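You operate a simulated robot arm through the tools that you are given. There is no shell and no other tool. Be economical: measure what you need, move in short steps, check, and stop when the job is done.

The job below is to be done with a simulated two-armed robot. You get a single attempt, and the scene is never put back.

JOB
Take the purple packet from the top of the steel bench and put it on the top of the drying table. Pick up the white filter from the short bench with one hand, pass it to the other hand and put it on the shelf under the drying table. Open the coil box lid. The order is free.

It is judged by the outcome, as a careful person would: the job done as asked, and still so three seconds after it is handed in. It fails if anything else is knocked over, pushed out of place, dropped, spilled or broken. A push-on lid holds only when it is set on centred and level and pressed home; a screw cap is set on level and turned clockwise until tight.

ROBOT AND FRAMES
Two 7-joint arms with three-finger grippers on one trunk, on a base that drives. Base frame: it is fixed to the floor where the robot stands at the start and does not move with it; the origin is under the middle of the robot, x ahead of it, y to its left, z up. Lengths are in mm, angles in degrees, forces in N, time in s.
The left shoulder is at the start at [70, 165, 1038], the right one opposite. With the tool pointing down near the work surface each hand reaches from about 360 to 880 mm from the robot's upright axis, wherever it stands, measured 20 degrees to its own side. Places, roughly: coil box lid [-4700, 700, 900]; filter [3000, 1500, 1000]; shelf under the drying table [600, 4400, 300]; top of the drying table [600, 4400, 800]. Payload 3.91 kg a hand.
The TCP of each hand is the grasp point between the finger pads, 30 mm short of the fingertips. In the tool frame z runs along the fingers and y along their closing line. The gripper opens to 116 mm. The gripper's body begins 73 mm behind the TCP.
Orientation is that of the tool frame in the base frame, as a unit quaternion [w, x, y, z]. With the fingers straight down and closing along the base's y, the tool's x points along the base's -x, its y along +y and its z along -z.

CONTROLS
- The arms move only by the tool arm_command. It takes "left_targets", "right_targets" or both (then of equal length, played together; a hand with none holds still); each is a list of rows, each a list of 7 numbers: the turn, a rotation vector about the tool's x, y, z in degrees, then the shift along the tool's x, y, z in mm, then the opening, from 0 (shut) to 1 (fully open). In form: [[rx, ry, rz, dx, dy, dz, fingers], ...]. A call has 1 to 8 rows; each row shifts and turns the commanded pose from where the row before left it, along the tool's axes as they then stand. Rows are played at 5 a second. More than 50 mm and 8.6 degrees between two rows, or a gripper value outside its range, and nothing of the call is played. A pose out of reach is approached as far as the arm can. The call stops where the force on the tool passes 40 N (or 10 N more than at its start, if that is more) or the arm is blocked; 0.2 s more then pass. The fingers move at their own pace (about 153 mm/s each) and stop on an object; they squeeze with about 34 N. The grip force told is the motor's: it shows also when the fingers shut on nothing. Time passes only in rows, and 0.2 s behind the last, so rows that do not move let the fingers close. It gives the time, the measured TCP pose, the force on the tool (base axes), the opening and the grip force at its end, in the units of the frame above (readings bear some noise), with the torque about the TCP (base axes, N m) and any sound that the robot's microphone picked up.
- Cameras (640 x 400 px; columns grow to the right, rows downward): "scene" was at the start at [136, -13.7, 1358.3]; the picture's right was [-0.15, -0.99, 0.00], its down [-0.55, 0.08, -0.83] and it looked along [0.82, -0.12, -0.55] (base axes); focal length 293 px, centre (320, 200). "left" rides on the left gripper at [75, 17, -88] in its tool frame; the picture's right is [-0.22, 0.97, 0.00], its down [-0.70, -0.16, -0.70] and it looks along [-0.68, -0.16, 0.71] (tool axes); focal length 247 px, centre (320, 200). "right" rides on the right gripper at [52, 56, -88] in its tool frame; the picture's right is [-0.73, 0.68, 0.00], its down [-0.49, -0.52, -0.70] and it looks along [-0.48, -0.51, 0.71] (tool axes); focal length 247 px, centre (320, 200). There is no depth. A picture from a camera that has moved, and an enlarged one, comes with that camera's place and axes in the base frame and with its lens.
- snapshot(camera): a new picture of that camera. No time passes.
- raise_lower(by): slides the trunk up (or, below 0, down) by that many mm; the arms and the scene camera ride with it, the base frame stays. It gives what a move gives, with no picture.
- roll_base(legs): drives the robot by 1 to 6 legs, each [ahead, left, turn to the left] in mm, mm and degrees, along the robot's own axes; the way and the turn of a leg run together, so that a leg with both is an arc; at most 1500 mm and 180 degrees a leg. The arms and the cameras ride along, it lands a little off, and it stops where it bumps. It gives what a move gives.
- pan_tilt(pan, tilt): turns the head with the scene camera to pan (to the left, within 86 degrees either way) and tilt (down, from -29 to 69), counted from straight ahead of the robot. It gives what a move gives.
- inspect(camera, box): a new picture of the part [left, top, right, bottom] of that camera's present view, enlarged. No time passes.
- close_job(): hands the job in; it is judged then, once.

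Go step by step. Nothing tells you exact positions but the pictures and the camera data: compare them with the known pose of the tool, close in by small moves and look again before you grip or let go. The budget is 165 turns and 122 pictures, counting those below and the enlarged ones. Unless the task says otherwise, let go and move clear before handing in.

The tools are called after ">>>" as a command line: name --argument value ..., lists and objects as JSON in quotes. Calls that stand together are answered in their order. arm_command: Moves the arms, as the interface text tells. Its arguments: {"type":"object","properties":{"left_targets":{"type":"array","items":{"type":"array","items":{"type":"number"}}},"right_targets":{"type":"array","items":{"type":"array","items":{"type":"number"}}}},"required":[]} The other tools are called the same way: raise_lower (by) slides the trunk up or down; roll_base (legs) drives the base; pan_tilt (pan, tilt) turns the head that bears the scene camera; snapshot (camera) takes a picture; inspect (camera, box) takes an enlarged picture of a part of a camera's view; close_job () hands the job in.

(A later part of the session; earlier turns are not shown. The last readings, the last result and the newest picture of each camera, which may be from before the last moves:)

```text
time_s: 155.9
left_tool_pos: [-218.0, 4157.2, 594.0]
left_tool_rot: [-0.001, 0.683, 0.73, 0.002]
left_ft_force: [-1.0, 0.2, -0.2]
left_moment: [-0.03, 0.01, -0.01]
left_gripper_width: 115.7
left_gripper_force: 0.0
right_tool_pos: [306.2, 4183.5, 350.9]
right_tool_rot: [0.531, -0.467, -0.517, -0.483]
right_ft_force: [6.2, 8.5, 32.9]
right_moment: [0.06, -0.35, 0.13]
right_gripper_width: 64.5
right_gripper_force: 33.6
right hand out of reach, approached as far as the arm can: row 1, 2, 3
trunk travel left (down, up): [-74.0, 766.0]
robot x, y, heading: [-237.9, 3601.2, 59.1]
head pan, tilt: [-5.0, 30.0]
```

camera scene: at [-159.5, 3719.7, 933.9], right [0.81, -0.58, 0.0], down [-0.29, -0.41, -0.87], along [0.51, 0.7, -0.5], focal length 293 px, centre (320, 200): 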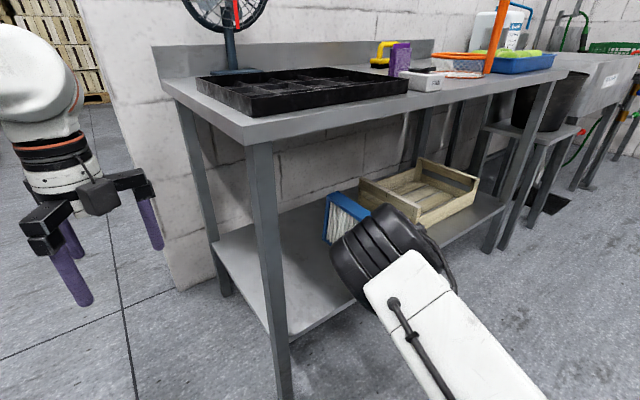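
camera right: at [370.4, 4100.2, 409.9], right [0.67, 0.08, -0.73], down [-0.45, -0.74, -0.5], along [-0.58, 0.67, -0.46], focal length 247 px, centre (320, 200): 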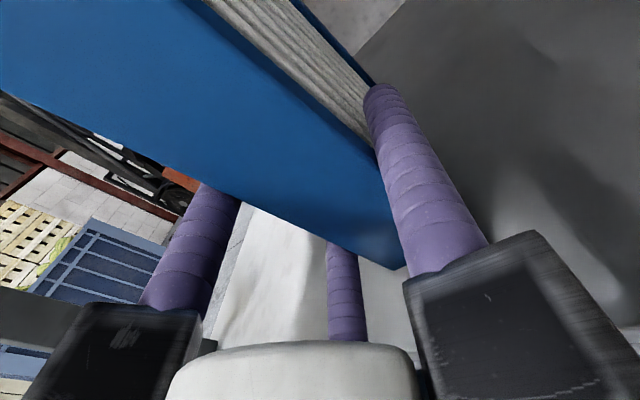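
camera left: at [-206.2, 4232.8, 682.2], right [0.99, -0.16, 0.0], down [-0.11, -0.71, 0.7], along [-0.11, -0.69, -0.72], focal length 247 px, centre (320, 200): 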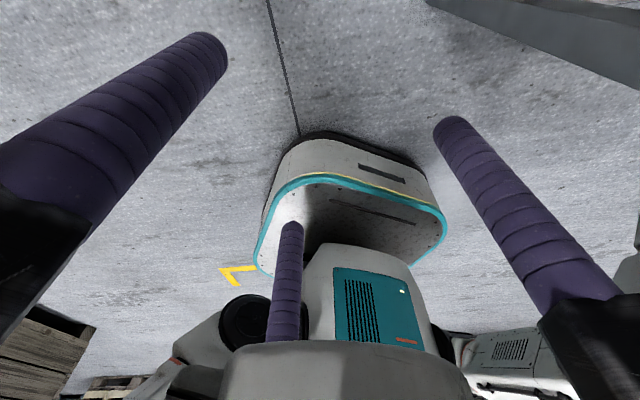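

Still limited, so I'll release gently: first relieve the pressing force, then open just a little so the fingers guide the filter as it settles flat.

>>> raise_lower --by 6

>>> arm_command --right_targets '[[0, 0, 0, 0, 0, 0, 0.57], [0, 0, 0, 0, 0, 0, 0.6], [0, 0, 0, 0, 0, 0, 0.63], [0, 0, 0, 0, 0, 0, 0.63]]'

>>> inspect --camera "scene" --box '[250, 160, 410, 280]'

>>> snapshot --camera "right"

```text
time_s: 156.4
left_tool_pos: [-218.5, 4156.9, 598.6]
left_tool_rot: [-0.002, 0.683, 0.73, 0.002]
left_ft_force: [0.1, 0.5, 0.9]
left_moment: [0.01, 0.0, -0.03]
left_gripper_width: 116.3
left_gripper_force: 0.1
right_tool_pos: [305.2, 4181.4, 349.5]
right_tool_rot: [0.53, -0.47, -0.518, -0.479]
right_ft_force: [1.1, 1.0, 16.3]
right_moment: [-0.16, -0.43, 0.02]
right_gripper_width: 64.6
right_gripper_force: 33.7
trunk travel left (down, up): [-80.0, 760.0]
robot x, y, heading: [-235.5, 3607.9, 59.2]
head pan, tilt: [-5.0, 30.0]
```

```text
time_s: 157.4
left_tool_pos: [-216.8, 4158.2, 598.0]
left_tool_rot: [-0.001, 0.683, 0.73, 0.0]
left_ft_force: [-0.1, -0.5, 0.7]
left_moment: [0.0, -0.02, 0.0]
left_gripper_width: 116.0
left_gripper_force: 0.1
right_tool_pos: [306.0, 4183.1, 350.7]
right_tool_rot: [0.53, -0.47, -0.518, -0.479]
right_ft_force: [-1.0, 0.1, -0.5]
right_moment: [0.02, 0.0, -0.01]
right_gripper_width: 72.9
right_gripper_force: 0.0
trunk travel left (down, up): [-80.0, 760.0]
robot x, y, heading: [-236.6, 3603.8, 59.1]
head pan, tilt: [-5.0, 30.0]
```

```text
3.33 times, centred on (330, 220) of scene
camera zoom: at [-159.6, 3719.4, 869.0], right [0.81, -0.58, 0.0], down [-0.29, -0.41, -0.87], along [0.51, 0.7, -0.5], focal length 975 px, centre (287, 133)
```

zoom: 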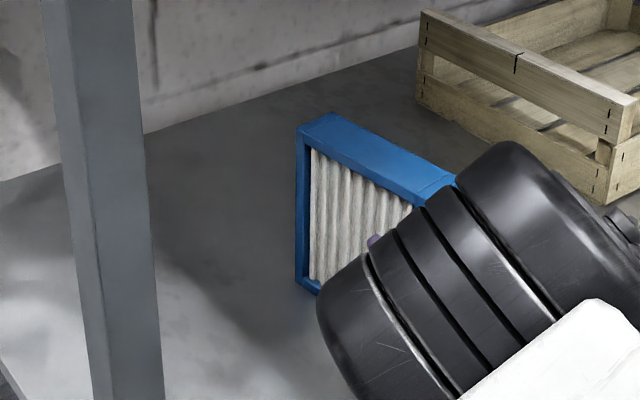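

```text
26 pictures are left
camera right: at [370.3, 4100.2, 399.6], right [0.67, 0.08, -0.73], down [-0.45, -0.74, -0.5], along [-0.58, 0.67, -0.46], focal length 247 px, centre (320, 200)
```

right: 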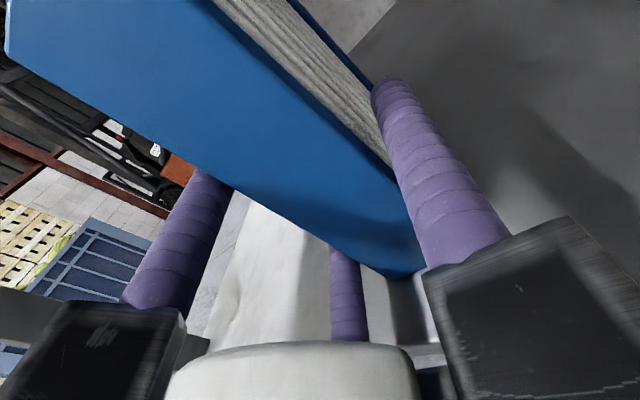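

The filter now stands flat on the shelf. I open to 0.8 (keeping the lower finger off the shelf) and drive straight back along the hand's axis.

>>> arm_command --right_targets '[[0, 0, 0, 0, 0, 0, 0.75], [0, 0, 0, 0, 0, 0, 0.8], [0, 0, 0, 0, 0, 0, 0.8]]'

>>> roll_base --legs '[[-81, -60, 0], [-160, -110, 0]]'

>>> snapshot --camera "scene"

```text
time_s: 158.2
left_tool_pos: [-216.9, 4157.9, 598.4]
left_tool_rot: [-0.001, 0.683, 0.73, 0.0]
left_ft_force: [-0.3, -0.4, 0.9]
left_moment: [0.0, -0.04, -0.03]
left_gripper_width: 115.9
left_gripper_force: 0.0
right_tool_pos: [305.9, 4183.8, 350.3]
right_tool_rot: [0.53, -0.471, -0.518, -0.48]
right_ft_force: [0.0, 0.5, -0.1]
right_moment: [0.03, -0.01, -0.01]
right_gripper_width: 92.7
right_gripper_force: 0.2
trunk travel left (down, up): [-80.0, 760.0]
robot x, y, heading: [-233.7, 3600.1, 59.3]
head pan, tilt: [-5.0, 30.0]
```

```text
time_s: 160.6
left_tool_pos: [-193.5, 3866.9, 597.6]
left_tool_rot: [0.0, 0.683, 0.731, 0.001]
left_ft_force: [0.1, -0.1, 0.2]
left_moment: [-0.01, 0.02, 0.0]
left_gripper_width: 116.0
left_gripper_force: 0.0
right_tool_pos: [327.9, 3893.4, 349.9]
right_tool_rot: [0.531, -0.469, -0.518, -0.479]
right_ft_force: [-0.2, 0.0, -0.6]
right_moment: [0.01, -0.04, 0.01]
right_gripper_width: 92.8
right_gripper_force: 0.0
trunk travel left (down, up): [-80.0, 760.0]
robot x, y, heading: [-210.2, 3313.6, 59.2]
head pan, tilt: [-5.0, 30.0]
```

```text
25 pictures are left
camera scene: at [-135.6, 3429.1, 869.0], right [0.81, -0.58, 0.0], down [-0.29, -0.41, -0.87], along [0.51, 0.7, -0.5], focal length 293 px, centre (320, 200)
```

scene: 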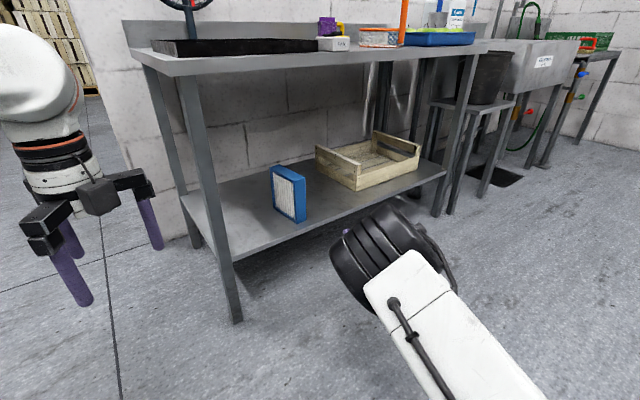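

The filter stands on the shelf and the packet is still on top. Now the coil box: I back off, raise the trunk and turn to face −x, then look.

>>> roll_base --legs '[[-500, 0, 0]]'

>>> raise_lower --by 400

>>> raise_lower --by 150

>>> roll_base --legs '[[0, 0, 121]]'

>>> pan_tilt --pan 25 --tilt 12

>>> snapshot --camera "scene"

```text
time_s: 163.5
left_tool_pos: [-445.4, 3442.5, 598.8]
left_tool_rot: [-0.001, 0.684, 0.73, 0.0]
left_ft_force: [-0.3, 0.5, -0.1]
left_moment: [0.02, -0.03, -0.03]
left_gripper_width: 116.2
left_gripper_force: 0.0
right_tool_pos: [76.3, 3467.2, 350.6]
right_tool_rot: [0.53, -0.47, -0.518, -0.479]
right_ft_force: [0.1, -0.5, -0.2]
right_moment: [0.01, -0.01, 0.0]
right_gripper_width: 93.1
right_gripper_force: 0.0
trunk travel left (down, up): [-80.0, 760.0]
robot x, y, heading: [-459.2, 2884.7, 59.1]
head pan, tilt: [-5.0, 30.0]
```

```text
time_s: 167.3
left_tool_pos: [-446.0, 3442.1, 997.8]
left_tool_rot: [-0.001, 0.683, 0.73, 0.001]
left_ft_force: [-0.4, 0.5, -0.6]
left_moment: [-0.01, 0.0, 0.01]
left_gripper_width: 116.1
left_gripper_force: 0.1
right_tool_pos: [77.2, 3469.3, 750.1]
right_tool_rot: [0.53, -0.47, -0.517, -0.48]
right_ft_force: [-1.3, -0.3, 0.0]
right_moment: [0.01, 0.0, 0.02]
right_gripper_width: 92.9
right_gripper_force: 0.2
trunk travel left (down, up): [-480.0, 360.0]
robot x, y, heading: [-460.3, 2889.1, 59.2]
head pan, tilt: [-5.0, 30.0]
```

```text
time_s: 169.1
left_tool_pos: [-446.3, 3443.0, 1147.8]
left_tool_rot: [-0.001, 0.683, 0.73, 0.0]
left_ft_force: [-0.2, 0.6, -1.0]
left_moment: [-0.05, 0.0, 0.03]
left_gripper_width: 116.2
left_gripper_force: 0.0
right_tool_pos: [76.1, 3467.6, 899.2]
right_tool_rot: [0.53, -0.47, -0.517, -0.48]
right_ft_force: [-0.4, 0.6, 1.0]
right_moment: [0.03, -0.01, 0.01]
right_gripper_width: 92.8
right_gripper_force: 0.0
trunk travel left (down, up): [-630.0, 210.0]
robot x, y, heading: [-469.2, 2888.9, 59.2]
head pan, tilt: [-5.0, 30.0]
```

```text
time_s: 174.6
left_tool_pos: [-938.6, 2598.2, 1148.6]
left_tool_rot: [-0.001, -0.317, 0.948, 0.0]
left_ft_force: [0.7, 0.2, -0.7]
left_moment: [0.0, -0.06, 0.0]
left_gripper_width: 116.0
left_gripper_force: 0.0
right_tool_pos: [-1247.3, 3021.6, 899.7]
right_tool_rot: [0.674, 0.232, -0.659, 0.239]
right_ft_force: [-0.6, 0.4, 0.2]
right_moment: [0.02, -0.02, 0.0]
right_gripper_width: 93.0
right_gripper_force: 0.1
trunk travel left (down, up): [-630.0, 210.0]
robot x, y, heading: [-466.2, 2888.7, -177.5]
head pan, tilt: [-5.0, 30.0]
```

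```text
time_s: 175.6
left_tool_pos: [-938.1, 2599.5, 1147.9]
left_tool_rot: [-0.001, -0.318, 0.948, -0.001]
left_ft_force: [-0.2, -0.2, 0.1]
left_moment: [-0.01, -0.02, 0.0]
left_gripper_width: 116.0
left_gripper_force: 0.1
right_tool_pos: [-1247.0, 3021.6, 899.9]
right_tool_rot: [0.674, 0.233, -0.659, 0.24]
right_ft_force: [-0.6, 0.5, -0.2]
right_moment: [-0.01, 0.03, -0.02]
right_gripper_width: 93.0
right_gripper_force: 0.1
trunk travel left (down, up): [-630.0, 210.0]
robot x, y, heading: [-466.4, 2886.0, -177.7]
head pan, tilt: [25.0, 12.0]
```

```text
24 pictures are left
camera scene: at [-600.0, 2842.0, 1448.0], right [-0.46, 0.89, 0.0], down [0.19, 0.1, -0.98], along [-0.87, -0.45, -0.21], focal length 293 px, centre (320, 200)
```

scene: 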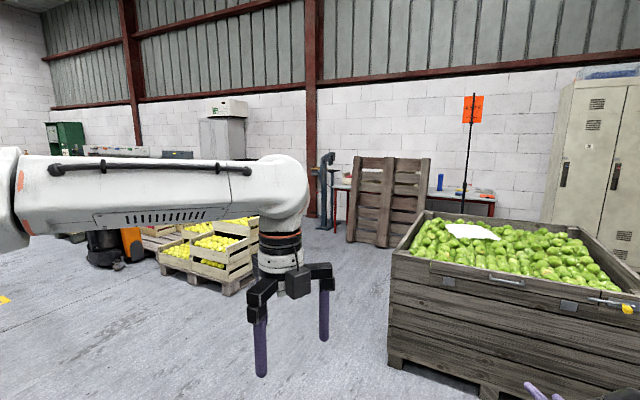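

The coil box should appear near pixel (319, 171). I zoom in there.

>>> inspect --camera "scene" --box '[180, 90, 520, 300]'

```text
1.88 times, centred on (350, 195) of scene
camera zoom: at [-600.0, 2842.0, 1448.0], right [-0.46, 0.89, 0.0], down [0.19, 0.1, -0.98], along [-0.87, -0.45, -0.21], focal length 551 px, centre (264, 209)
```

zoom: 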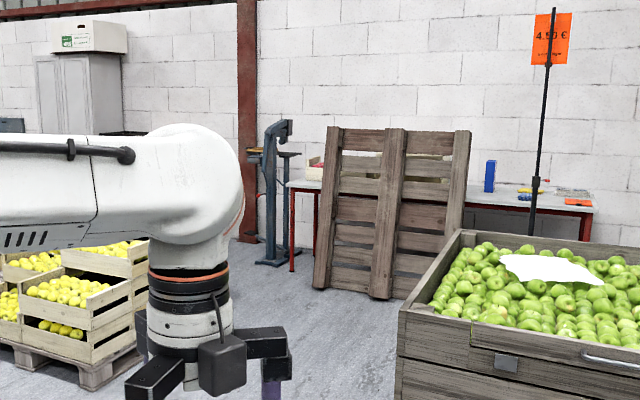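

A red-legged table stands along the −x wall behind crates of yellow apples. I drive along the clear lane at y≈1700 and look again from nearer.

>>> roll_base --legs '[[0, 1250, -2.3], [1500, 0, 0], [900, 0, 0]]'

>>> pan_tilt --pan 30 --tilt 20

>>> snapshot --camera "scene"

```text
time_s: 193.4
left_tool_pos: [-3383.2, 1438.5, 1148.7]
left_tool_rot: [-0.001, -0.287, 0.958, -0.001]
left_ft_force: [0.2, -0.6, 0.4]
left_moment: [-0.02, -0.02, -0.01]
left_gripper_width: 116.5
left_gripper_force: 0.0
right_tool_pos: [-3664.3, 1881.3, 900.1]
right_tool_rot: [0.681, 0.211, -0.666, 0.217]
right_ft_force: [0.1, 0.6, 0.2]
right_moment: [-0.03, 0.0, -0.01]
right_gripper_width: 92.4
right_gripper_force: 0.0
trunk travel left (down, up): [-630.0, 210.0]
robot x, y, heading: [-2894.5, 1691.7, 178.6]
head pan, tilt: [25.0, 12.0]
```

```text
time_s: 194.1
left_tool_pos: [-3381.9, 1438.6, 1148.5]
left_tool_rot: [0.0, -0.287, 0.958, -0.001]
left_ft_force: [-0.1, 0.0, -0.2]
left_moment: [-0.04, 0.01, 0.01]
left_gripper_width: 116.2
left_gripper_force: 0.1
right_tool_pos: [-3664.7, 1881.3, 898.8]
right_tool_rot: [0.681, 0.211, -0.666, 0.217]
right_ft_force: [0.2, -0.3, -0.1]
right_moment: [0.02, 0.01, 0.02]
right_gripper_width: 92.9
right_gripper_force: 0.1
trunk travel left (down, up): [-630.0, 210.0]
robot x, y, heading: [-2891.4, 1696.0, 178.9]
head pan, tilt: [30.0, 20.0]
```

```text
22 pictures are left
camera scene: at [-3026.0, 1651.5, 1435.1], right [-0.48, 0.88, 0.0], down [0.3, 0.16, -0.94], along [-0.82, -0.45, -0.34], focal length 293 px, centre (320, 200)
```

scene: 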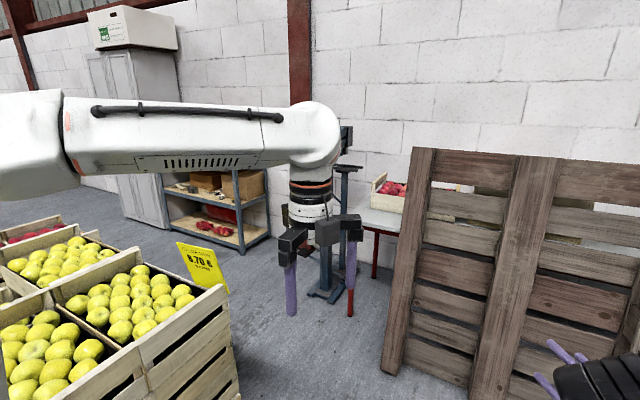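

The left forearm hides the spot. I turn the robot 40° left so the view between the arms faces the coil box.

>>> roll_base --legs '[[0, 0, 36]]'

>>> pan_tilt --pan -4 --tilt 20

>>> snapshot --camera "scene"

```text
time_s: 196.2
left_tool_pos: [-3142.6, 1202.3, 1147.6]
left_tool_rot: [-0.001, -0.564, 0.826, 0.0]
left_ft_force: [1.1, 0.2, 0.1]
left_moment: [0.02, -0.01, 0.03]
left_gripper_width: 115.8
left_gripper_force: 0.0
right_tool_pos: [-3628.5, 1400.8, 899.8]
right_tool_rot: [0.583, 0.404, -0.571, 0.414]
right_ft_force: [1.0, 0.0, -0.6]
right_moment: [-0.01, -0.03, -0.01]
right_gripper_width: 92.7
right_gripper_force: 0.1
trunk travel left (down, up): [-630.0, 210.0]
robot x, y, heading: [-2887.9, 1694.3, -145.9]
head pan, tilt: [30.0, 20.0]
```

```text
time_s: 197.2
left_tool_pos: [-3142.9, 1201.7, 1148.2]
left_tool_rot: [-0.001, -0.564, 0.826, 0.0]
left_ft_force: [0.5, 0.3, 0.1]
left_moment: [0.0, -0.01, 0.04]
left_gripper_width: 116.1
left_gripper_force: 0.1
right_tool_pos: [-3627.9, 1400.7, 901.8]
right_tool_rot: [0.583, 0.403, -0.572, 0.413]
right_ft_force: [0.0, 0.2, 0.7]
right_moment: [0.0, -0.01, -0.02]
right_gripper_width: 92.8
right_gripper_force: 0.1
trunk travel left (down, up): [-630.0, 210.0]
robot x, y, heading: [-2892.3, 1697.2, -146.1]
head pan, tilt: [-4.0, 20.0]
```

```text
21 pictures are left
camera scene: at [-3016.0, 1620.1, 1435.0], right [-0.5, 0.86, 0.0], down [0.3, 0.17, -0.94], along [-0.81, -0.47, -0.34], focal length 293 px, centre (320, 200)
```

scene: 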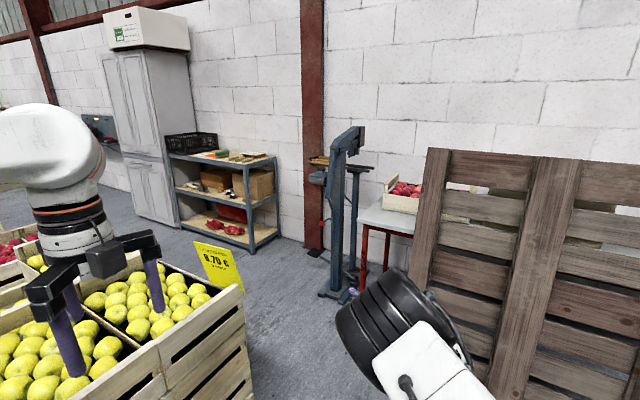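

I zoom in on the post and the column near the expected spot.

>>> inspect --camera "scene" --box '[280, 110, 440, 300]'

>>> inspect --camera "scene" --box '[290, 115, 380, 215]'

```text
2.11 times, centred on (360, 205) of scene
camera zoom: at [-3016.0, 1620.1, 1435.0], right [-0.5, 0.86, 0.0], down [0.3, 0.17, -0.94], along [-0.81, -0.47, -0.34], focal length 616 px, centre (236, 190)
```

zoom: 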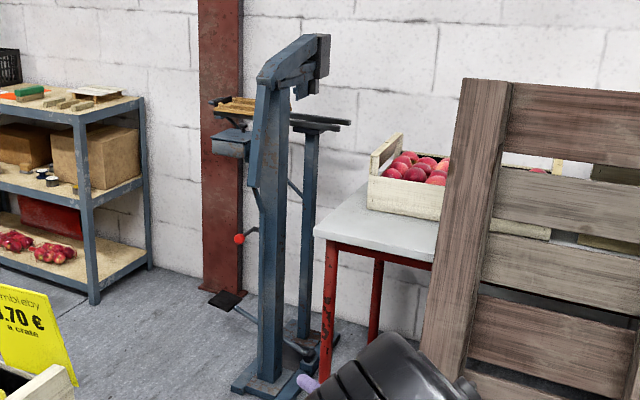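

```text
4.00 times, centred on (335, 165) of scene
camera zoom: at [-3016.0, 1620.1, 1435.0], right [-0.5, 0.86, 0.0], down [0.3, 0.17, -0.94], along [-0.81, -0.47, -0.34], focal length 1170 px, centre (260, 340)
```

zoom: 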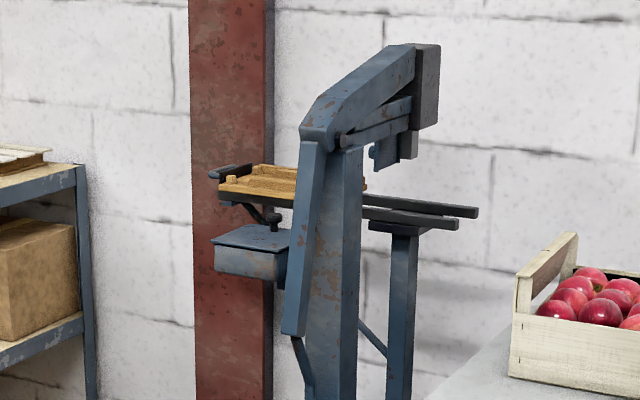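

The coil box is a small blue lidded box on the side of the stitching machine near [-4728, 609, 900], beyond a tight gap. Before going in I return the right hand to a compact, downward-pointing pose.

>>> arm_command --right_targets '[[-8.4, 0, 0, 20, 0, 0, 0.8], [-8.4, 0, 0, 20, 0, 0, 0.8], [-8.4, 0, 0, 20, 0, 0, 0.8], [-8.4, 0, 0, 20, 0, 0, 0.8], [-4, -4, 0, 20, 0, 0, 0.8], [0, -8.4, 0, 0, 0, 0, 0.8], [0, -8.4, 0, 0, 0, 0, 0.8], [0, -8.4, 0, 0, 0, 0, 0.8]]'

>>> arm_command --right_targets '[[0, -8.4, 0, 0, 0, 0, 0.8], [0, -8.4, 0, 0, 0, 0, 0.8], [0, -8.4, 0, 0, 0, 0, 0.8], [0, -8.4, 0, 0, 0, 0, 0.8], [0, -8.4, 0, 0, 0, 0, 0.8], [0, -8.4, 0, 0, 0, 0, 0.8], [0, -8.4, 0, 0, 0, 0, 0.8], [0, 0, 0, 0, 0, 0, 0.8]]'

```text
time_s: 198.6
left_tool_pos: [-3143.7, 1202.2, 1148.7]
left_tool_rot: [-0.001, -0.564, 0.826, -0.001]
left_ft_force: [0.3, 0.2, 0.1]
left_moment: [0.02, 0.0, 0.01]
left_gripper_width: 116.1
left_gripper_force: 0.0
right_tool_pos: [-3620.6, 1428.9, 898.1]
right_tool_rot: [-0.578, -0.207, 0.771, -0.17]
right_ft_force: [0.7, 0.2, -0.3]
right_moment: [-0.01, -0.01, -0.02]
right_gripper_width: 92.6
right_gripper_force: 0.1
trunk travel left (down, up): [-630.0, 210.0]
robot x, y, heading: [-2890.6, 1693.5, -145.9]
head pan, tilt: [-4.0, 20.0]
stopped in row 6 (right hand): the arm was blocked; the commanded pose is now the measured one
```

```text
time_s: 200.4
left_tool_pos: [-3142.1, 1201.8, 1148.2]
left_tool_rot: [-0.001, -0.564, 0.826, -0.001]
left_ft_force: [1.5, 0.9, 0.6]
left_moment: [-0.01, 0.03, -0.01]
left_gripper_width: 116.1
left_gripper_force: 0.1
right_tool_pos: [-3627.1, 1433.9, 900.7]
right_tool_rot: [-0.123, -0.255, 0.957, -0.056]
right_ft_force: [-0.3, 0.1, 1.1]
right_moment: [0.01, 0.05, 0.01]
right_gripper_width: 92.5
right_gripper_force: 0.1
trunk travel left (down, up): [-630.0, 210.0]
robot x, y, heading: [-2893.9, 1697.1, -145.8]
head pan, tilt: [-4.0, 20.0]
```

The right hand nearly points down again. I finish straightening it and tuck it back and up.

>>> arm_command --right_targets '[[0, -7.7, 0, 0, 0, 0, 0.8], [0, -7.7, 0, 0, 0, 0, 0.8], [0, 0, 0, -42, 12, -20, 0.8], [0, 0, 0, -42, 12, -20, 0.8], [0, 0, 0, -42, 12, -20, 0.8], [0, 0, 0, -42, 12, -20, 0.8], [0, 0, 0, -42, 12, -20, 0.8], [0, 0, 0, -42, 12, -20, 0.8]]'

>>> arm_command --right_targets '[[0, 0, 0, -30, 12, -35, 0.8], [0, 0, 0, -30, 12, -35, 0.8], [0, 0, 0, 0, 0, -40, 0.8]]'

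```text
time_s: 201.6
left_tool_pos: [-3143.9, 1202.0, 1148.3]
left_tool_rot: [-0.001, -0.565, 0.825, -0.001]
left_ft_force: [0.0, 0.1, -0.6]
left_moment: [-0.03, -0.01, -0.02]
left_gripper_width: 115.8
left_gripper_force: 0.1
right_tool_pos: [-3506.5, 1565.2, 840.4]
right_tool_rot: [0.111, -0.244, 0.963, 0.011]
right_ft_force: [0.3, -0.2, -0.2]
right_moment: [0.0, 0.0, 0.04]
right_gripper_width: 92.5
right_gripper_force: 0.1
trunk travel left (down, up): [-630.0, 210.0]
robot x, y, heading: [-2892.7, 1690.9, -145.6]
head pan, tilt: [-4.0, 20.0]
stopped in row 6 (right hand): the arm was blocked; the commanded pose is now the measured one
```

```text
time_s: 202.6
left_tool_pos: [-3143.8, 1202.3, 1149.3]
left_tool_rot: [0.0, -0.565, 0.825, -0.001]
left_ft_force: [0.1, 0.3, -0.4]
left_moment: [0.02, -0.03, 0.01]
left_gripper_width: 116.0
left_gripper_force: 0.0
right_tool_pos: [-3487.3, 1642.3, 876.1]
right_tool_rot: [0.157, -0.221, 0.962, -0.005]
right_ft_force: [-0.8, -0.8, -0.1]
right_moment: [-0.01, 0.0, 0.0]
right_gripper_width: 92.9
right_gripper_force: 0.1
right hand out of reach, approached as far as the arm can: row 2, 3
trunk travel left (down, up): [-630.0, 210.0]
robot x, y, heading: [-2894.2, 1695.2, -145.8]
head pan, tilt: [-4.0, 20.0]
stopped in row 3 (right hand): the arm was blocked; the commanded pose is now the measured one
```

The right wrist is near its limit; I unwind its rotation back toward neutral, which should free it.

>>> arm_command --right_targets '[[0, 0, 8.4, 0, 0, 0, 0.8], [0, 0, 8.4, 0, 0, 0, 0.8], [0, 0, 8.4, 0, 0, 0, 0.8], [0, 0, 8.4, 0, 0, 0, 0.8], [0, 0, 8.4, 0, 0, 0, 0.8], [0, 0, 8.4, 0, 0, 0, 0.8], [0, 0, 8.4, 0, 0, 0, 0.8], [0, 0, 8.4, 0, 0, 0, 0.8]]'

>>> arm_command --right_targets '[[0, 0, 8.4, 0, 0, 0, 0.8], [0, 0, 8.4, 0, 0, 0, 0.8], [0, 0, 8.4, 0, 0, 0, 0.8], [0, 0, 8.4, 0, 0, 0, 0.8], [0, 0, 8.4, 0, 0, 0, 0.8], [0, 0, 8.4, 0, 0, 0, 0.8], [0, 0, 8.4, 0, 0, 0, 0.8], [0, 0, 8.4, 0, 0, 0, 0.8]]'

>>> arm_command --right_targets '[[0, 0, 0, 0, 0, -40, 0.8], [0, 0, 0, 0, 0, -40, 0.8], [0, 0, 0, 0, 0, -40, 0.8]]'

```text
time_s: 204.4
left_tool_pos: [-3143.2, 1202.1, 1148.5]
left_tool_rot: [0.0, -0.564, 0.826, -0.001]
left_ft_force: [-0.3, 0.4, 0.1]
left_moment: [0.01, 0.02, 0.02]
left_gripper_width: 116.1
left_gripper_force: 0.1
right_tool_pos: [-3490.3, 1650.9, 876.9]
right_tool_rot: [0.146, 0.363, 0.917, 0.074]
right_ft_force: [-0.2, -0.3, -0.2]
right_moment: [0.0, 0.01, -0.01]
right_gripper_width: 92.5
right_gripper_force: 0.0
trunk travel left (down, up): [-630.0, 210.0]
robot x, y, heading: [-2891.1, 1698.3, -145.8]
head pan, tilt: [-4.0, 20.0]
```

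```text
time_s: 206.2
left_tool_pos: [-3143.8, 1203.2, 1147.0]
left_tool_rot: [0.001, -0.564, 0.826, -0.001]
left_ft_force: [0.6, 1.2, 0.3]
left_moment: [-0.04, -0.03, -0.01]
left_gripper_width: 116.0
left_gripper_force: 0.1
right_tool_pos: [-3487.9, 1650.6, 875.1]
right_tool_rot: [0.082, 0.809, 0.564, 0.145]
right_ft_force: [0.0, -0.2, 0.1]
right_moment: [0.0, 0.02, 0.04]
right_gripper_width: 92.6
right_gripper_force: 0.1
trunk travel left (down, up): [-630.0, 210.0]
robot x, y, heading: [-2894.4, 1696.2, -146.0]
head pan, tilt: [-4.0, 20.0]
```

```text
time_s: 207.0
left_tool_pos: [-3144.4, 1201.9, 1148.2]
left_tool_rot: [0.001, -0.566, 0.825, -0.001]
left_ft_force: [0.0, 0.5, 0.2]
left_moment: [0.03, 0.01, -0.03]
left_gripper_width: 115.8
left_gripper_force: 0.0
right_tool_pos: [-3545.4, 1658.7, 930.2]
right_tool_rot: [0.085, 0.807, 0.57, 0.133]
right_ft_force: [0.4, 0.6, 0.0]
right_moment: [0.02, 0.0, 0.0]
right_gripper_width: 92.9
right_gripper_force: 0.1
right hand out of reach, approached as far as the arm can: row 1, 2, 3
trunk travel left (down, up): [-630.0, 210.0]
robot x, y, heading: [-2893.9, 1693.5, -145.7]
head pan, tilt: [-4.0, 20.0]
```

I try removing the remaining 18° tilt of the right hand, then raise and pull it in.

>>> arm_command --right_targets '[[8, -3, 0, 0, 0, 0, 0.8], [8, -3, 0, 0, 0, 0, 0.8], [0, 0, 0, 0, 0, -40, 0.8], [0, 0, 0, 0, 0, -40, 0.8], [0, 0, 0, 0, 0, -40, 0.8]]'

>>> snapshot --camera "right"

```text
time_s: 207.7
left_tool_pos: [-3143.9, 1202.3, 1148.9]
left_tool_rot: [0.0, -0.564, 0.826, -0.001]
left_ft_force: [0.0, -0.2, 0.3]
left_moment: [-0.02, 0.04, -0.02]
left_gripper_width: 116.2
left_gripper_force: 0.2
right_tool_pos: [-3514.4, 1686.7, 844.0]
right_tool_rot: [0.002, 0.815, 0.568, 0.117]
right_ft_force: [1.4, -0.1, -0.7]
right_moment: [0.02, 0.01, -0.01]
right_gripper_width: 92.7
right_gripper_force: 0.0
trunk travel left (down, up): [-630.0, 210.0]
robot x, y, heading: [-2891.2, 1696.8, -145.7]
head pan, tilt: [-4.0, 20.0]
stopped in row 3 (right hand): the arm was blocked; the commanded pose is now the measured one
```

```text
18 pictures are left
camera right: at [-3462.2, 1703.1, 947.1], right [0.39, -0.92, -0.05], down [-0.78, -0.36, 0.52], along [-0.49, -0.17, -0.85], focal length 247 px, centre (320, 200)
```

right: 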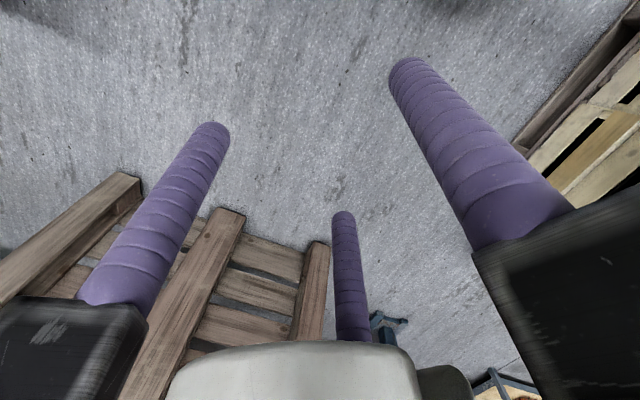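

The folded elbow blocks it. I extend the right arm outward and up to unfold it (space ahead is free), then retract.

>>> arm_command --right_targets '[[0, 0, 0, -25, -17.6, -23, 0.8], [0, 0, 0, -25, -17.6, -23, 0.8], [0, 0, 0, -25, -17.6, -23, 0.8], [0, 0, 0, -25, -17.6, -23, 0.8], [0, 0, 0, -25, -17.6, -23, 0.8], [0, 0, 0, -25, -17.6, -23, 0.8], [0, 0, 0, -25, -17.6, -23, 0.8]]'

>>> arm_command --right_targets '[[0, 0, 0, 0, 0, -45, 0.8], [0, 0, 0, 0, 0, -45, 0.8], [0, 0, 0, 0, 0, -45, 0.8], [0, 0, 0, 0, 0, -45, 0.8]]'

```text
time_s: 209.3
left_tool_pos: [-3147.6, 1207.0, 1149.3]
left_tool_rot: [0.0, -0.564, 0.825, -0.004]
left_ft_force: [-0.2, 1.2, 0.1]
left_moment: [-0.17, -0.1, -0.03]
left_gripper_width: 116.3
left_gripper_force: 0.2
right_tool_pos: [-3716.0, 1548.1, 948.2]
right_tool_rot: [0.004, 0.813, 0.57, 0.121]
right_ft_force: [0.5, -5.0, 1.3]
right_moment: [0.53, 0.09, 0.12]
right_gripper_width: 92.8
right_gripper_force: 0.1
trunk travel left (down, up): [-630.0, 210.0]
robot x, y, heading: [-2891.3, 1697.3, -145.6]
head pan, tilt: [-4.0, 20.0]
```

```text
time_s: 210.3
left_tool_pos: [-3141.2, 1200.1, 1147.3]
left_tool_rot: [-0.001, -0.565, 0.825, -0.001]
left_ft_force: [0.3, -1.2, -0.1]
left_moment: [0.02, 0.05, 0.02]
left_gripper_width: 115.9
left_gripper_force: 0.1
right_tool_pos: [-3695.9, 1549.9, 1075.8]
right_tool_rot: [-0.002, 0.814, 0.57, 0.112]
right_ft_force: [0.6, 0.2, 0.6]
right_moment: [0.03, 0.03, 0.04]
right_gripper_width: 92.7
right_gripper_force: 0.1
right hand out of reach, approached as far as the arm can: row 1, 2, 3, 4
trunk travel left (down, up): [-630.0, 210.0]
robot x, y, heading: [-2893.4, 1693.4, -145.8]
head pan, tilt: [-4.0, 20.0]
```

It unfolded: the right hand is at z 1076 now. I retract it toward the body at this height.

>>> arm_command --right_targets '[[0, 0, 0, 34, 24, 8, 0.8], [0, 0, 0, 34, 24, 8, 0.8], [0, 0, 0, 34, 24, 8, 0.8], [0, 0, 0, 34, 24, 8, 0.8], [0, 0, 0, 34, 24, 8, 0.8], [0, 0, 0, 34, 24, 8, 0.8], [0, 0, 0, 34, 24, 8, 0.8], [0, 0, 0, 34, 24, 8, 0.8]]'

>>> snapshot --camera "scene"

```text
time_s: 212.1
left_tool_pos: [-3143.7, 1202.0, 1147.5]
left_tool_rot: [-0.001, -0.565, 0.825, -0.001]
left_ft_force: [-0.1, -0.8, 1.0]
left_moment: [-0.01, -0.01, -0.01]
left_gripper_width: 116.1
left_gripper_force: 0.0
right_tool_pos: [-3701.5, 1556.3, 1073.9]
right_tool_rot: [0.0, 0.815, 0.569, 0.113]
right_ft_force: [-0.2, 0.0, -0.4]
right_moment: [0.01, 0.01, 0.0]
right_gripper_width: 93.1
right_gripper_force: 0.1
right hand out of reach, approached as far as the arm can: row 1, 2, 3, 4, 5, 6, 7, 8
trunk travel left (down, up): [-630.0, 210.0]
robot x, y, heading: [-2896.8, 1696.6, -145.8]
head pan, tilt: [-4.0, 20.0]
```

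```text
17 pictures are left
camera scene: at [-3016.3, 1620.5, 1435.0], right [-0.5, 0.86, 0.0], down [0.3, 0.17, -0.94], along [-0.81, -0.47, -0.34], focal length 293 px, centre (320, 200)
```

scene: 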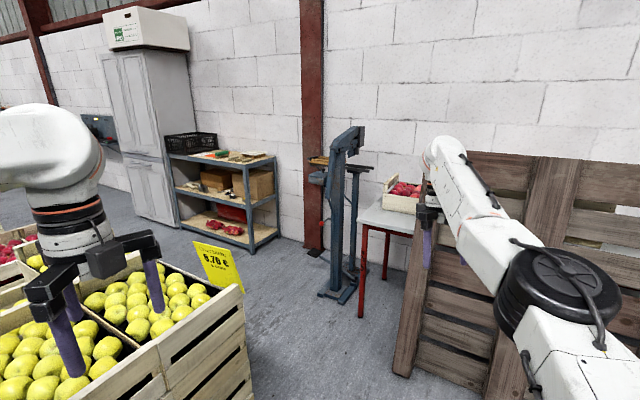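

The command seems stuck at an unreachable pose. I take the command back down, remove the tilt and turn to neutral, then retract.

>>> arm_command --right_targets '[[0, 0, 0, -34, -24, 30, 0.8], [0, 0, 0, -34, -24, 30, 0.8], [0, 0, 0, -34, -24, 30, 0.8], [0, 0, 0, -34, -24, 30, 0.8], [4, -5.4, 0, -30, -20, 30, 0.8], [4, -5.4, 0, -30, -20, 20, 0.8], [0, 0, 8.4, 0, 0, 20, 0.8], [0, 0, 8.4, 0, 0, 0, 0.8]]'

```text
refused: row 1 steps farther than a row can; nothing moved
```

>>> arm_command --right_targets '[[4, -5.4, 0, 0, 0, 30, 0.8], [4, -5.4, 0, 0, 0, 30, 0.8], [0, 0, 8.4, 0, 0, 30, 0.8], [0, 0, 8.4, 0, 0, 0, 0.8], [0, 0, 8.4, 0, 0, 0, 0.8], [0, 0, 8.4, 0, 0, 0, 0.8]]'

```text
time_s: 213.5
left_tool_pos: [-3143.1, 1202.3, 1147.8]
left_tool_rot: [0.0, -0.565, 0.825, -0.001]
left_ft_force: [0.2, -0.2, 0.1]
left_moment: [0.01, 0.02, -0.01]
left_gripper_width: 116.2
left_gripper_force: 0.0
right_tool_pos: [-3759.3, 1530.4, 1000.3]
right_tool_rot: [-0.003, 0.95, 0.311, 0.0]
right_ft_force: [-0.5, -0.4, -0.8]
right_moment: [-0.03, -0.03, 0.02]
right_gripper_width: 92.6
right_gripper_force: 0.1
right hand out of reach, approached as far as the arm can: row 1, 2, 3
trunk travel left (down, up): [-630.0, 210.0]
robot x, y, heading: [-2894.1, 1697.1, -145.9]
head pan, tilt: [-4.0, 20.0]
```

Now the right hand is vertical and in neutral orientation. I retract it.

>>> arm_command --right_targets '[[0, 0, 0, 45, 0, 0, 0.8], [0, 0, 0, 45, 0, -10, 0.8], [0, 0, 0, 45, 0, -10, 0.8], [0, 0, 0, 45, 0, -10, 0.8], [0, 0, 0, 45, 0, -10, 0.8], [0, 0, 0, 45, 0, -10, 0.8], [0, 0, 0, 45, 0, -10, 0.8], [0, 0, 0, 45, 0, -10, 0.8]]'

```text
time_s: 215.3
left_tool_pos: [-3142.7, 1203.2, 1147.8]
left_tool_rot: [0.0, -0.564, 0.826, 0.0]
left_ft_force: [-0.6, 0.3, 0.1]
left_moment: [-0.03, 0.0, 0.01]
left_gripper_width: 115.9
left_gripper_force: 0.1
right_tool_pos: [-3751.4, 1617.6, 1148.1]
right_tool_rot: [-0.002, 0.95, 0.312, 0.0]
right_ft_force: [1.0, -0.6, 0.3]
right_moment: [-0.01, -0.02, 0.0]
right_gripper_width: 92.8
right_gripper_force: 0.1
right hand out of reach, approached as far as the arm can: row 1, 2, 3, 4, 5, 6, 7, 8
trunk travel left (down, up): [-630.0, 210.0]
robot x, y, heading: [-2894.8, 1692.5, -145.9]
head pan, tilt: [-4.0, 20.0]
```

It rose rather than retracted. I try moving it inward to the left first, then back and down.

>>> arm_command --right_targets '[[0, 0, 0, 0, 40, 10, 0.8], [0, 0, 0, 0, 40, 10, 0.8], [0, 0, 0, 0, 40, 10, 0.8], [0, 0, 0, 0, 40, 10, 0.8], [0, 0, 0, 0, 40, 10, 0.8]]'

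>>> arm_command --right_targets '[[0, 0, 0, 40, 0, 0, 0.8], [0, 0, 0, 40, 0, 0, 0.8], [0, 0, 0, 40, 0, 0, 0.8], [0, 0, 0, 40, -20, 0, 0.8], [0, 0, 0, 40, -20, 0, 0.8]]'

```text
time_s: 216.5
left_tool_pos: [-3143.3, 1201.9, 1147.6]
left_tool_rot: [0.0, -0.564, 0.826, 0.0]
left_ft_force: [0.4, -0.7, 0.1]
left_moment: [0.02, 0.04, 0.0]
left_gripper_width: 115.9
left_gripper_force: 0.1
right_tool_pos: [-3670.1, 1432.1, 1110.0]
right_tool_rot: [-0.005, 0.95, 0.312, 0.001]
right_ft_force: [0.1, 0.4, -0.9]
right_moment: [0.04, 0.01, 0.02]
right_gripper_width: 92.6
right_gripper_force: 0.0
right hand out of reach, approached as far as the arm can: row 1, 2, 3, 4, 5
trunk travel left (down, up): [-630.0, 210.0]
robot x, y, heading: [-2889.6, 1697.0, -146.0]
head pan, tilt: [-4.0, 20.0]
```

```text
time_s: 217.7
left_tool_pos: [-3142.2, 1203.5, 1148.2]
left_tool_rot: [0.0, -0.564, 0.825, 0.0]
left_ft_force: [-1.0, 0.2, 0.0]
left_moment: [-0.03, -0.03, 0.03]
left_gripper_width: 116.1
left_gripper_force: 0.1
right_tool_pos: [-3677.8, 1487.1, 1169.1]
right_tool_rot: [-0.003, 0.95, 0.311, 0.001]
right_ft_force: [0.1, 0.0, -0.1]
right_moment: [0.01, -0.03, 0.02]
right_gripper_width: 92.7
right_gripper_force: 0.0
right hand out of reach, approached as far as the arm can: row 1, 2, 3, 4, 5
trunk travel left (down, up): [-630.0, 210.0]
robot x, y, heading: [-2892.5, 1699.6, -145.8]
head pan, tilt: [-4.0, 20.0]
```

The right arm stays at this radius but is high; so I raise the trunk to clear everything, turn to heading 150° in the open, and go through the gap in short legs.

>>> raise_lower --by 160

>>> roll_base --legs '[[0, 0, -64], [631, 824, 0]]'

>>> pan_tilt --pan 50 --tilt 35

>>> snapshot --camera "scene"

```text
time_s: 219.5
left_tool_pos: [-3143.5, 1202.3, 1307.7]
left_tool_rot: [0.0, -0.564, 0.826, -0.001]
left_ft_force: [-0.6, 0.3, 0.5]
left_moment: [0.01, -0.01, -0.02]
left_gripper_width: 115.6
left_gripper_force: 0.0
right_tool_pos: [-3677.5, 1486.0, 1328.7]
right_tool_rot: [-0.004, 0.95, 0.312, 0.001]
right_ft_force: [0.0, -0.1, -0.4]
right_moment: [0.04, -0.03, 0.02]
right_gripper_width: 92.8
right_gripper_force: 0.1
trunk travel left (down, up): [-790.0, 50.0]
robot x, y, heading: [-2889.4, 1697.6, -145.9]
head pan, tilt: [-4.0, 20.0]
```

```text
time_s: 227.7
left_tool_pos: [-4401.7, 1303.8, 1308.5]
left_tool_rot: [-0.001, -0.042, 0.999, -0.001]
left_ft_force: [-0.4, 0.3, 0.1]
left_moment: [0.02, 0.03, 0.0]
left_gripper_width: 115.7
left_gripper_force: 0.1
right_tool_pos: [-4383.1, 1909.2, 1328.5]
right_tool_rot: [-0.002, 0.971, -0.238, 0.002]
right_ft_force: [-0.5, 0.3, 0.0]
right_moment: [-0.04, 0.01, -0.01]
right_gripper_width: 93.0
right_gripper_force: 0.2
trunk travel left (down, up): [-790.0, 50.0]
robot x, y, heading: [-3842.5, 1297.8, 150.1]
head pan, tilt: [-4.0, 20.0]
```

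```text
time_s: 228.9
left_tool_pos: [-4402.4, 1303.7, 1308.4]
left_tool_rot: [-0.001, -0.043, 0.999, -0.001]
left_ft_force: [-0.6, 0.4, -0.5]
left_moment: [0.0, 0.02, 0.03]
left_gripper_width: 116.2
left_gripper_force: 0.1
right_tool_pos: [-4383.4, 1908.1, 1327.6]
right_tool_rot: [-0.004, 0.972, -0.237, 0.002]
right_ft_force: [0.4, 0.4, -0.2]
right_moment: [0.0, 0.01, 0.0]
right_gripper_width: 92.8
right_gripper_force: 0.1
trunk travel left (down, up): [-790.0, 50.0]
robot x, y, heading: [-3847.3, 1296.8, 150.4]
head pan, tilt: [50.0, 35.0]
```

```text
16 pictures are left
camera scene: at [-3976.2, 1289.6, 1571.2], right [-0.35, 0.94, 0.0], down [0.54, 0.2, -0.82], along [-0.77, -0.28, -0.57], focal length 293 px, centre (320, 200)
```

scene: 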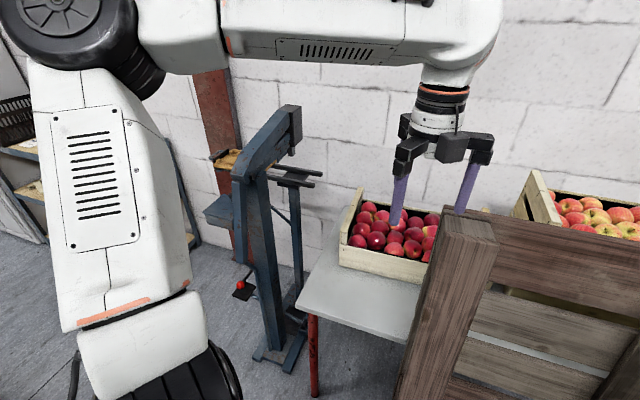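

The box is at about [-4660, 649, 923], on the near-left side of the machine's post. My left hand's path crosses above the machine's head, so I raise it first, then continue through the gap.

>>> arm_command --left_targets '[[0, 0, 0, 0, 0, -40, 1], [0, 0, 0, 0, 0, -40, 1], [0, 0, 0, 0, 0, -40, 1]]'

>>> roll_base --legs '[[10, 393, 0], [-66, 238, 0]]'

>>> pan_tilt --pan 34 --tilt 50

>>> snapshot --camera "scene"

```text
time_s: 229.7
left_tool_pos: [-4402.5, 1305.8, 1429.2]
left_tool_rot: [0.0, -0.043, 0.999, -0.001]
left_ft_force: [0.6, -0.4, 0.0]
left_moment: [0.03, 0.03, -0.03]
left_gripper_width: 115.9
left_gripper_force: 0.1
right_tool_pos: [-4383.2, 1909.1, 1328.9]
right_tool_rot: [-0.002, 0.971, -0.237, 0.004]
right_ft_force: [-0.3, 0.4, -0.6]
right_moment: [-0.01, 0.0, 0.02]
right_gripper_width: 93.0
right_gripper_force: 0.0
trunk travel left (down, up): [-790.0, 50.0]
robot x, y, heading: [-3847.8, 1295.2, 150.3]
head pan, tilt: [50.0, 35.0]
```

```text
time_s: 233.6
left_tool_pos: [-4670.4, 729.9, 1428.7]
left_tool_rot: [-0.002, -0.039, 0.999, -0.002]
left_ft_force: [-0.3, 0.4, 0.6]
left_moment: [-0.05, -0.02, -0.04]
left_gripper_width: 115.7
left_gripper_force: 0.1
right_tool_pos: [-4648.9, 1334.9, 1328.0]
right_tool_rot: [-0.002, 0.971, -0.24, 0.002]
right_ft_force: [0.3, 0.3, -0.4]
right_moment: [-0.04, 0.01, 0.01]
right_gripper_width: 92.9
right_gripper_force: 0.0
trunk travel left (down, up): [-790.0, 50.0]
robot x, y, heading: [-4119.0, 720.4, 150.3]
head pan, tilt: [50.0, 35.0]
```

```text
time_s: 234.4
left_tool_pos: [-4672.0, 726.9, 1428.8]
left_tool_rot: [-0.001, -0.04, 0.999, 0.0]
left_ft_force: [-0.3, -0.1, -0.4]
left_moment: [0.02, 0.0, 0.01]
left_gripper_width: 116.0
left_gripper_force: 0.2
right_tool_pos: [-4649.9, 1331.6, 1328.4]
right_tool_rot: [-0.003, 0.971, -0.24, 0.002]
right_ft_force: [-0.7, -0.1, -0.2]
right_moment: [-0.01, 0.03, 0.01]
right_gripper_width: 92.9
right_gripper_force: 0.2
trunk travel left (down, up): [-790.0, 50.0]
robot x, y, heading: [-4115.4, 719.5, 150.2]
head pan, tilt: [34.0, 50.0]
```

```text
15 pictures are left
camera scene: at [-4239.6, 734.5, 1549.5], right [-0.07, 1.0, 0.0], down [0.76, 0.06, -0.64], along [-0.64, -0.05, -0.77], focal length 293 px, centre (320, 200)
```

scene: 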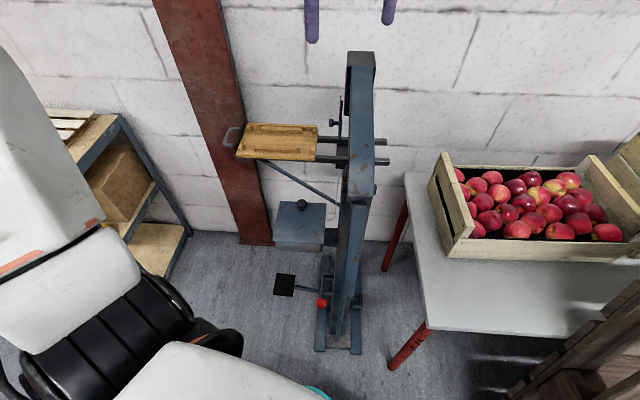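

Arrived in front of the machine; the coil box with its knobbed lid is in view. I zoom in on it.

>>> inspect --camera "scene" --box '[250, 170, 360, 270]'

```text
4.00 times, centred on (305, 220) of scene
camera zoom: at [-4239.6, 734.5, 1549.5], right [-0.07, 1.0, 0.0], down [0.76, 0.06, -0.64], along [-0.64, -0.05, -0.77], focal length 1170 px, centre (380, 120)
```

zoom: 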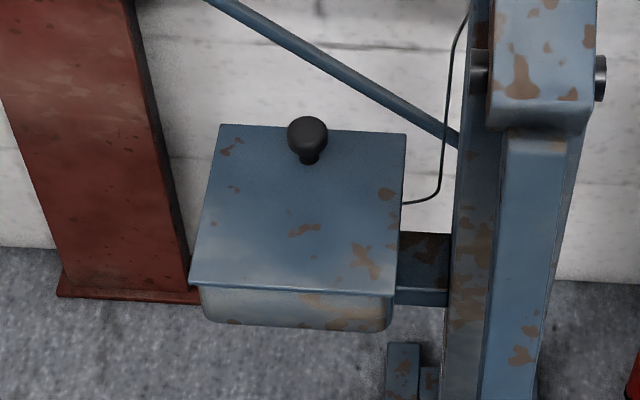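

The lid is about 126 mm square at z≈930 with a ball knob near its far edge at about [-4717, 650]; so the hinge should be on the near edge. I turn the left hand so a finger gap faces away (−x), place it above the knob, and lower the trunk a bit.

>>> arm_command --left_targets '[[0, 0, -7.6, 0, -25, 0, 0.6], [0, 0, -7.6, 0, -25, 0, 0.6], [0, 0, -7.6, 0, -20, 0, 0.6], [0, 0, -7.6, 0, 0, 0, 0.6], [0, 0, -7.6, 0, 0, 0, 0.6]]'

>>> raise_lower --by -150

```text
time_s: 235.6
left_tool_pos: [-4658.3, 660.1, 1429.1]
left_tool_rot: [-0.001, -0.364, 0.931, -0.001]
left_ft_force: [0.3, 0.0, -0.9]
left_moment: [0.0, 0.05, -0.02]
left_gripper_width: 69.8
left_gripper_force: 0.0
right_tool_pos: [-4650.0, 1332.2, 1328.1]
right_tool_rot: [-0.003, 0.971, -0.24, 0.003]
right_ft_force: [0.2, 0.2, -0.9]
right_moment: [0.01, 0.01, 0.0]
right_gripper_width: 92.9
right_gripper_force: 0.1
trunk travel left (down, up): [-790.0, 50.0]
robot x, y, heading: [-4115.2, 719.4, 149.9]
head pan, tilt: [34.0, 50.0]
```

```text
time_s: 237.3
left_tool_pos: [-4657.5, 660.8, 1277.4]
left_tool_rot: [0.0, -0.363, 0.932, 0.001]
left_ft_force: [-0.1, 0.6, -0.1]
left_moment: [0.0, 0.01, -0.02]
left_gripper_width: 69.7
left_gripper_force: 0.1
right_tool_pos: [-4649.3, 1332.4, 1178.5]
right_tool_rot: [-0.002, 0.971, -0.24, 0.002]
right_ft_force: [0.0, 0.4, 0.4]
right_moment: [0.02, 0.02, 0.01]
right_gripper_width: 93.0
right_gripper_force: 0.0
trunk travel left (down, up): [-640.0, 200.0]
robot x, y, heading: [-4117.3, 719.2, 150.0]
head pan, tilt: [34.0, 50.0]
```

I move over the knob and descend to just above it, then look with both cameras.

>>> arm_command --left_targets '[[0, 0, 0, 25, 16, 30, 0.6], [0, 0, 0, 26, 16, 30, 0.6], [0, 0, 0, 0, 0, 45, 0.6], [0, 0, 0, 0, 0, 45, 0.6], [0, 0, 0, 0, 0, 45, 0.6], [0, 0, 0, 0, 0, 30, 0.6]]'

>>> snapshot --camera "left"

>>> inspect --camera "scene" --box '[240, 100, 400, 260]'

```text
time_s: 238.7
left_tool_pos: [-4718.4, 650.2, 1054.1]
left_tool_rot: [0.0, -0.363, 0.932, 0.0]
left_ft_force: [0.1, -0.1, -0.1]
left_moment: [0.0, 0.0, 0.01]
left_gripper_width: 69.5
left_gripper_force: 0.1
right_tool_pos: [-4649.2, 1331.9, 1177.5]
right_tool_rot: [-0.003, 0.971, -0.239, 0.002]
right_ft_force: [0.3, 0.3, 0.2]
right_moment: [-0.01, 0.02, -0.03]
right_gripper_width: 92.9
right_gripper_force: 0.1
trunk travel left (down, up): [-640.0, 200.0]
robot x, y, heading: [-4118.2, 717.2, 149.9]
head pan, tilt: [34.0, 50.0]
```

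```text
13 pictures are left
camera left: at [-4784.1, 613.6, 1141.6], right [-0.49, 0.87, 0.0], down [0.62, 0.35, 0.7], along [0.61, 0.35, -0.72], focal length 247 px, centre (320, 200)
```

left: 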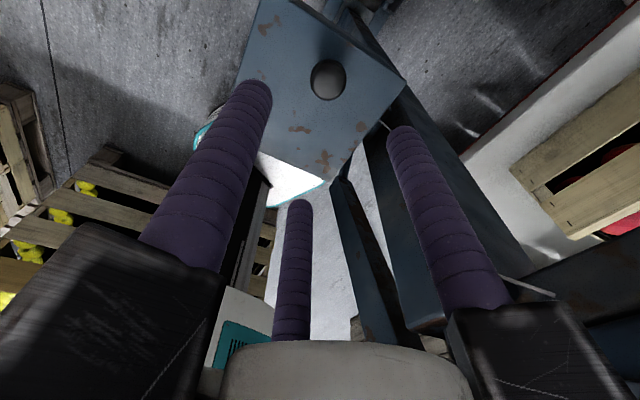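

```text
2.50 times, centred on (320, 180) of scene
camera zoom: at [-4239.6, 735.6, 1399.5], right [-0.07, 1.0, 0.0], down [0.76, 0.05, -0.64], along [-0.64, -0.05, -0.77], focal length 732 px, centre (320, 250)
```

zoom: 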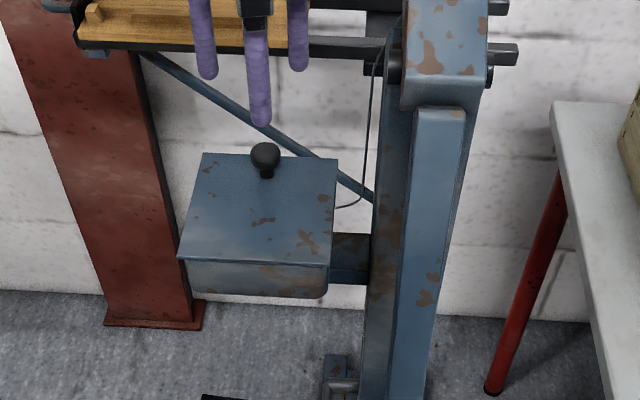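

Combining both views, the knob head is at about [-4730, 651, 941] and the lid surface near 918. I shift 12 mm and go down so the fingertips surround the knob.

>>> arm_command --left_targets '[[0, 0, 0, 8, 8.6, 30, 0.6], [0, 0, 0, 0, 0, 30, 0.6], [0, 0, 0, 0, 0, 20, 0.6], [0, 0, 0, 0, 0, 11, 0.6]]'

>>> snapshot --camera "left"

>>> inspect --camera "scene" --box '[260, 130, 350, 210]'

```text
time_s: 239.7
left_tool_pos: [-4729.9, 650.7, 962.4]
left_tool_rot: [0.0, -0.363, 0.932, 0.0]
left_ft_force: [-0.1, 0.2, -0.8]
left_moment: [-0.02, -0.01, 0.0]
left_gripper_width: 69.6
left_gripper_force: 0.1
right_tool_pos: [-4649.0, 1331.9, 1178.4]
right_tool_rot: [-0.002, 0.971, -0.24, 0.002]
right_ft_force: [-0.5, 0.4, -0.8]
right_moment: [-0.02, -0.04, -0.02]
right_gripper_width: 92.9
right_gripper_force: 0.1
trunk travel left (down, up): [-640.0, 200.0]
robot x, y, heading: [-4115.8, 719.1, 149.7]
head pan, tilt: [34.0, 50.0]
```

```text
11 pictures are left
camera left: at [-4796.6, 614.5, 1050.1], right [-0.49, 0.87, 0.0], down [0.62, 0.35, 0.7], along [0.61, 0.35, -0.72], focal length 247 px, centre (320, 200)
```

left: 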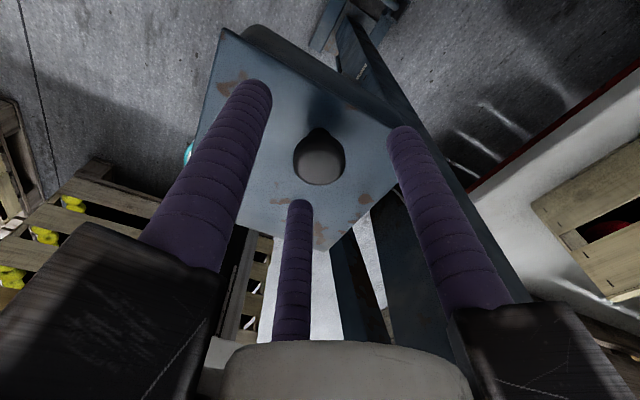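

```text
5.00 times, centred on (305, 170) of scene
camera zoom: at [-4239.8, 735.8, 1399.4], right [-0.07, 1.0, 0.0], down [0.76, 0.05, -0.64], along [-0.64, -0.05, -0.77], focal length 1463 px, centre (395, 350)
```

zoom: 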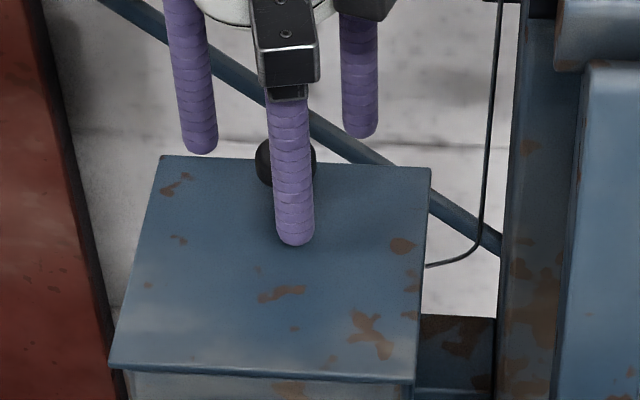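

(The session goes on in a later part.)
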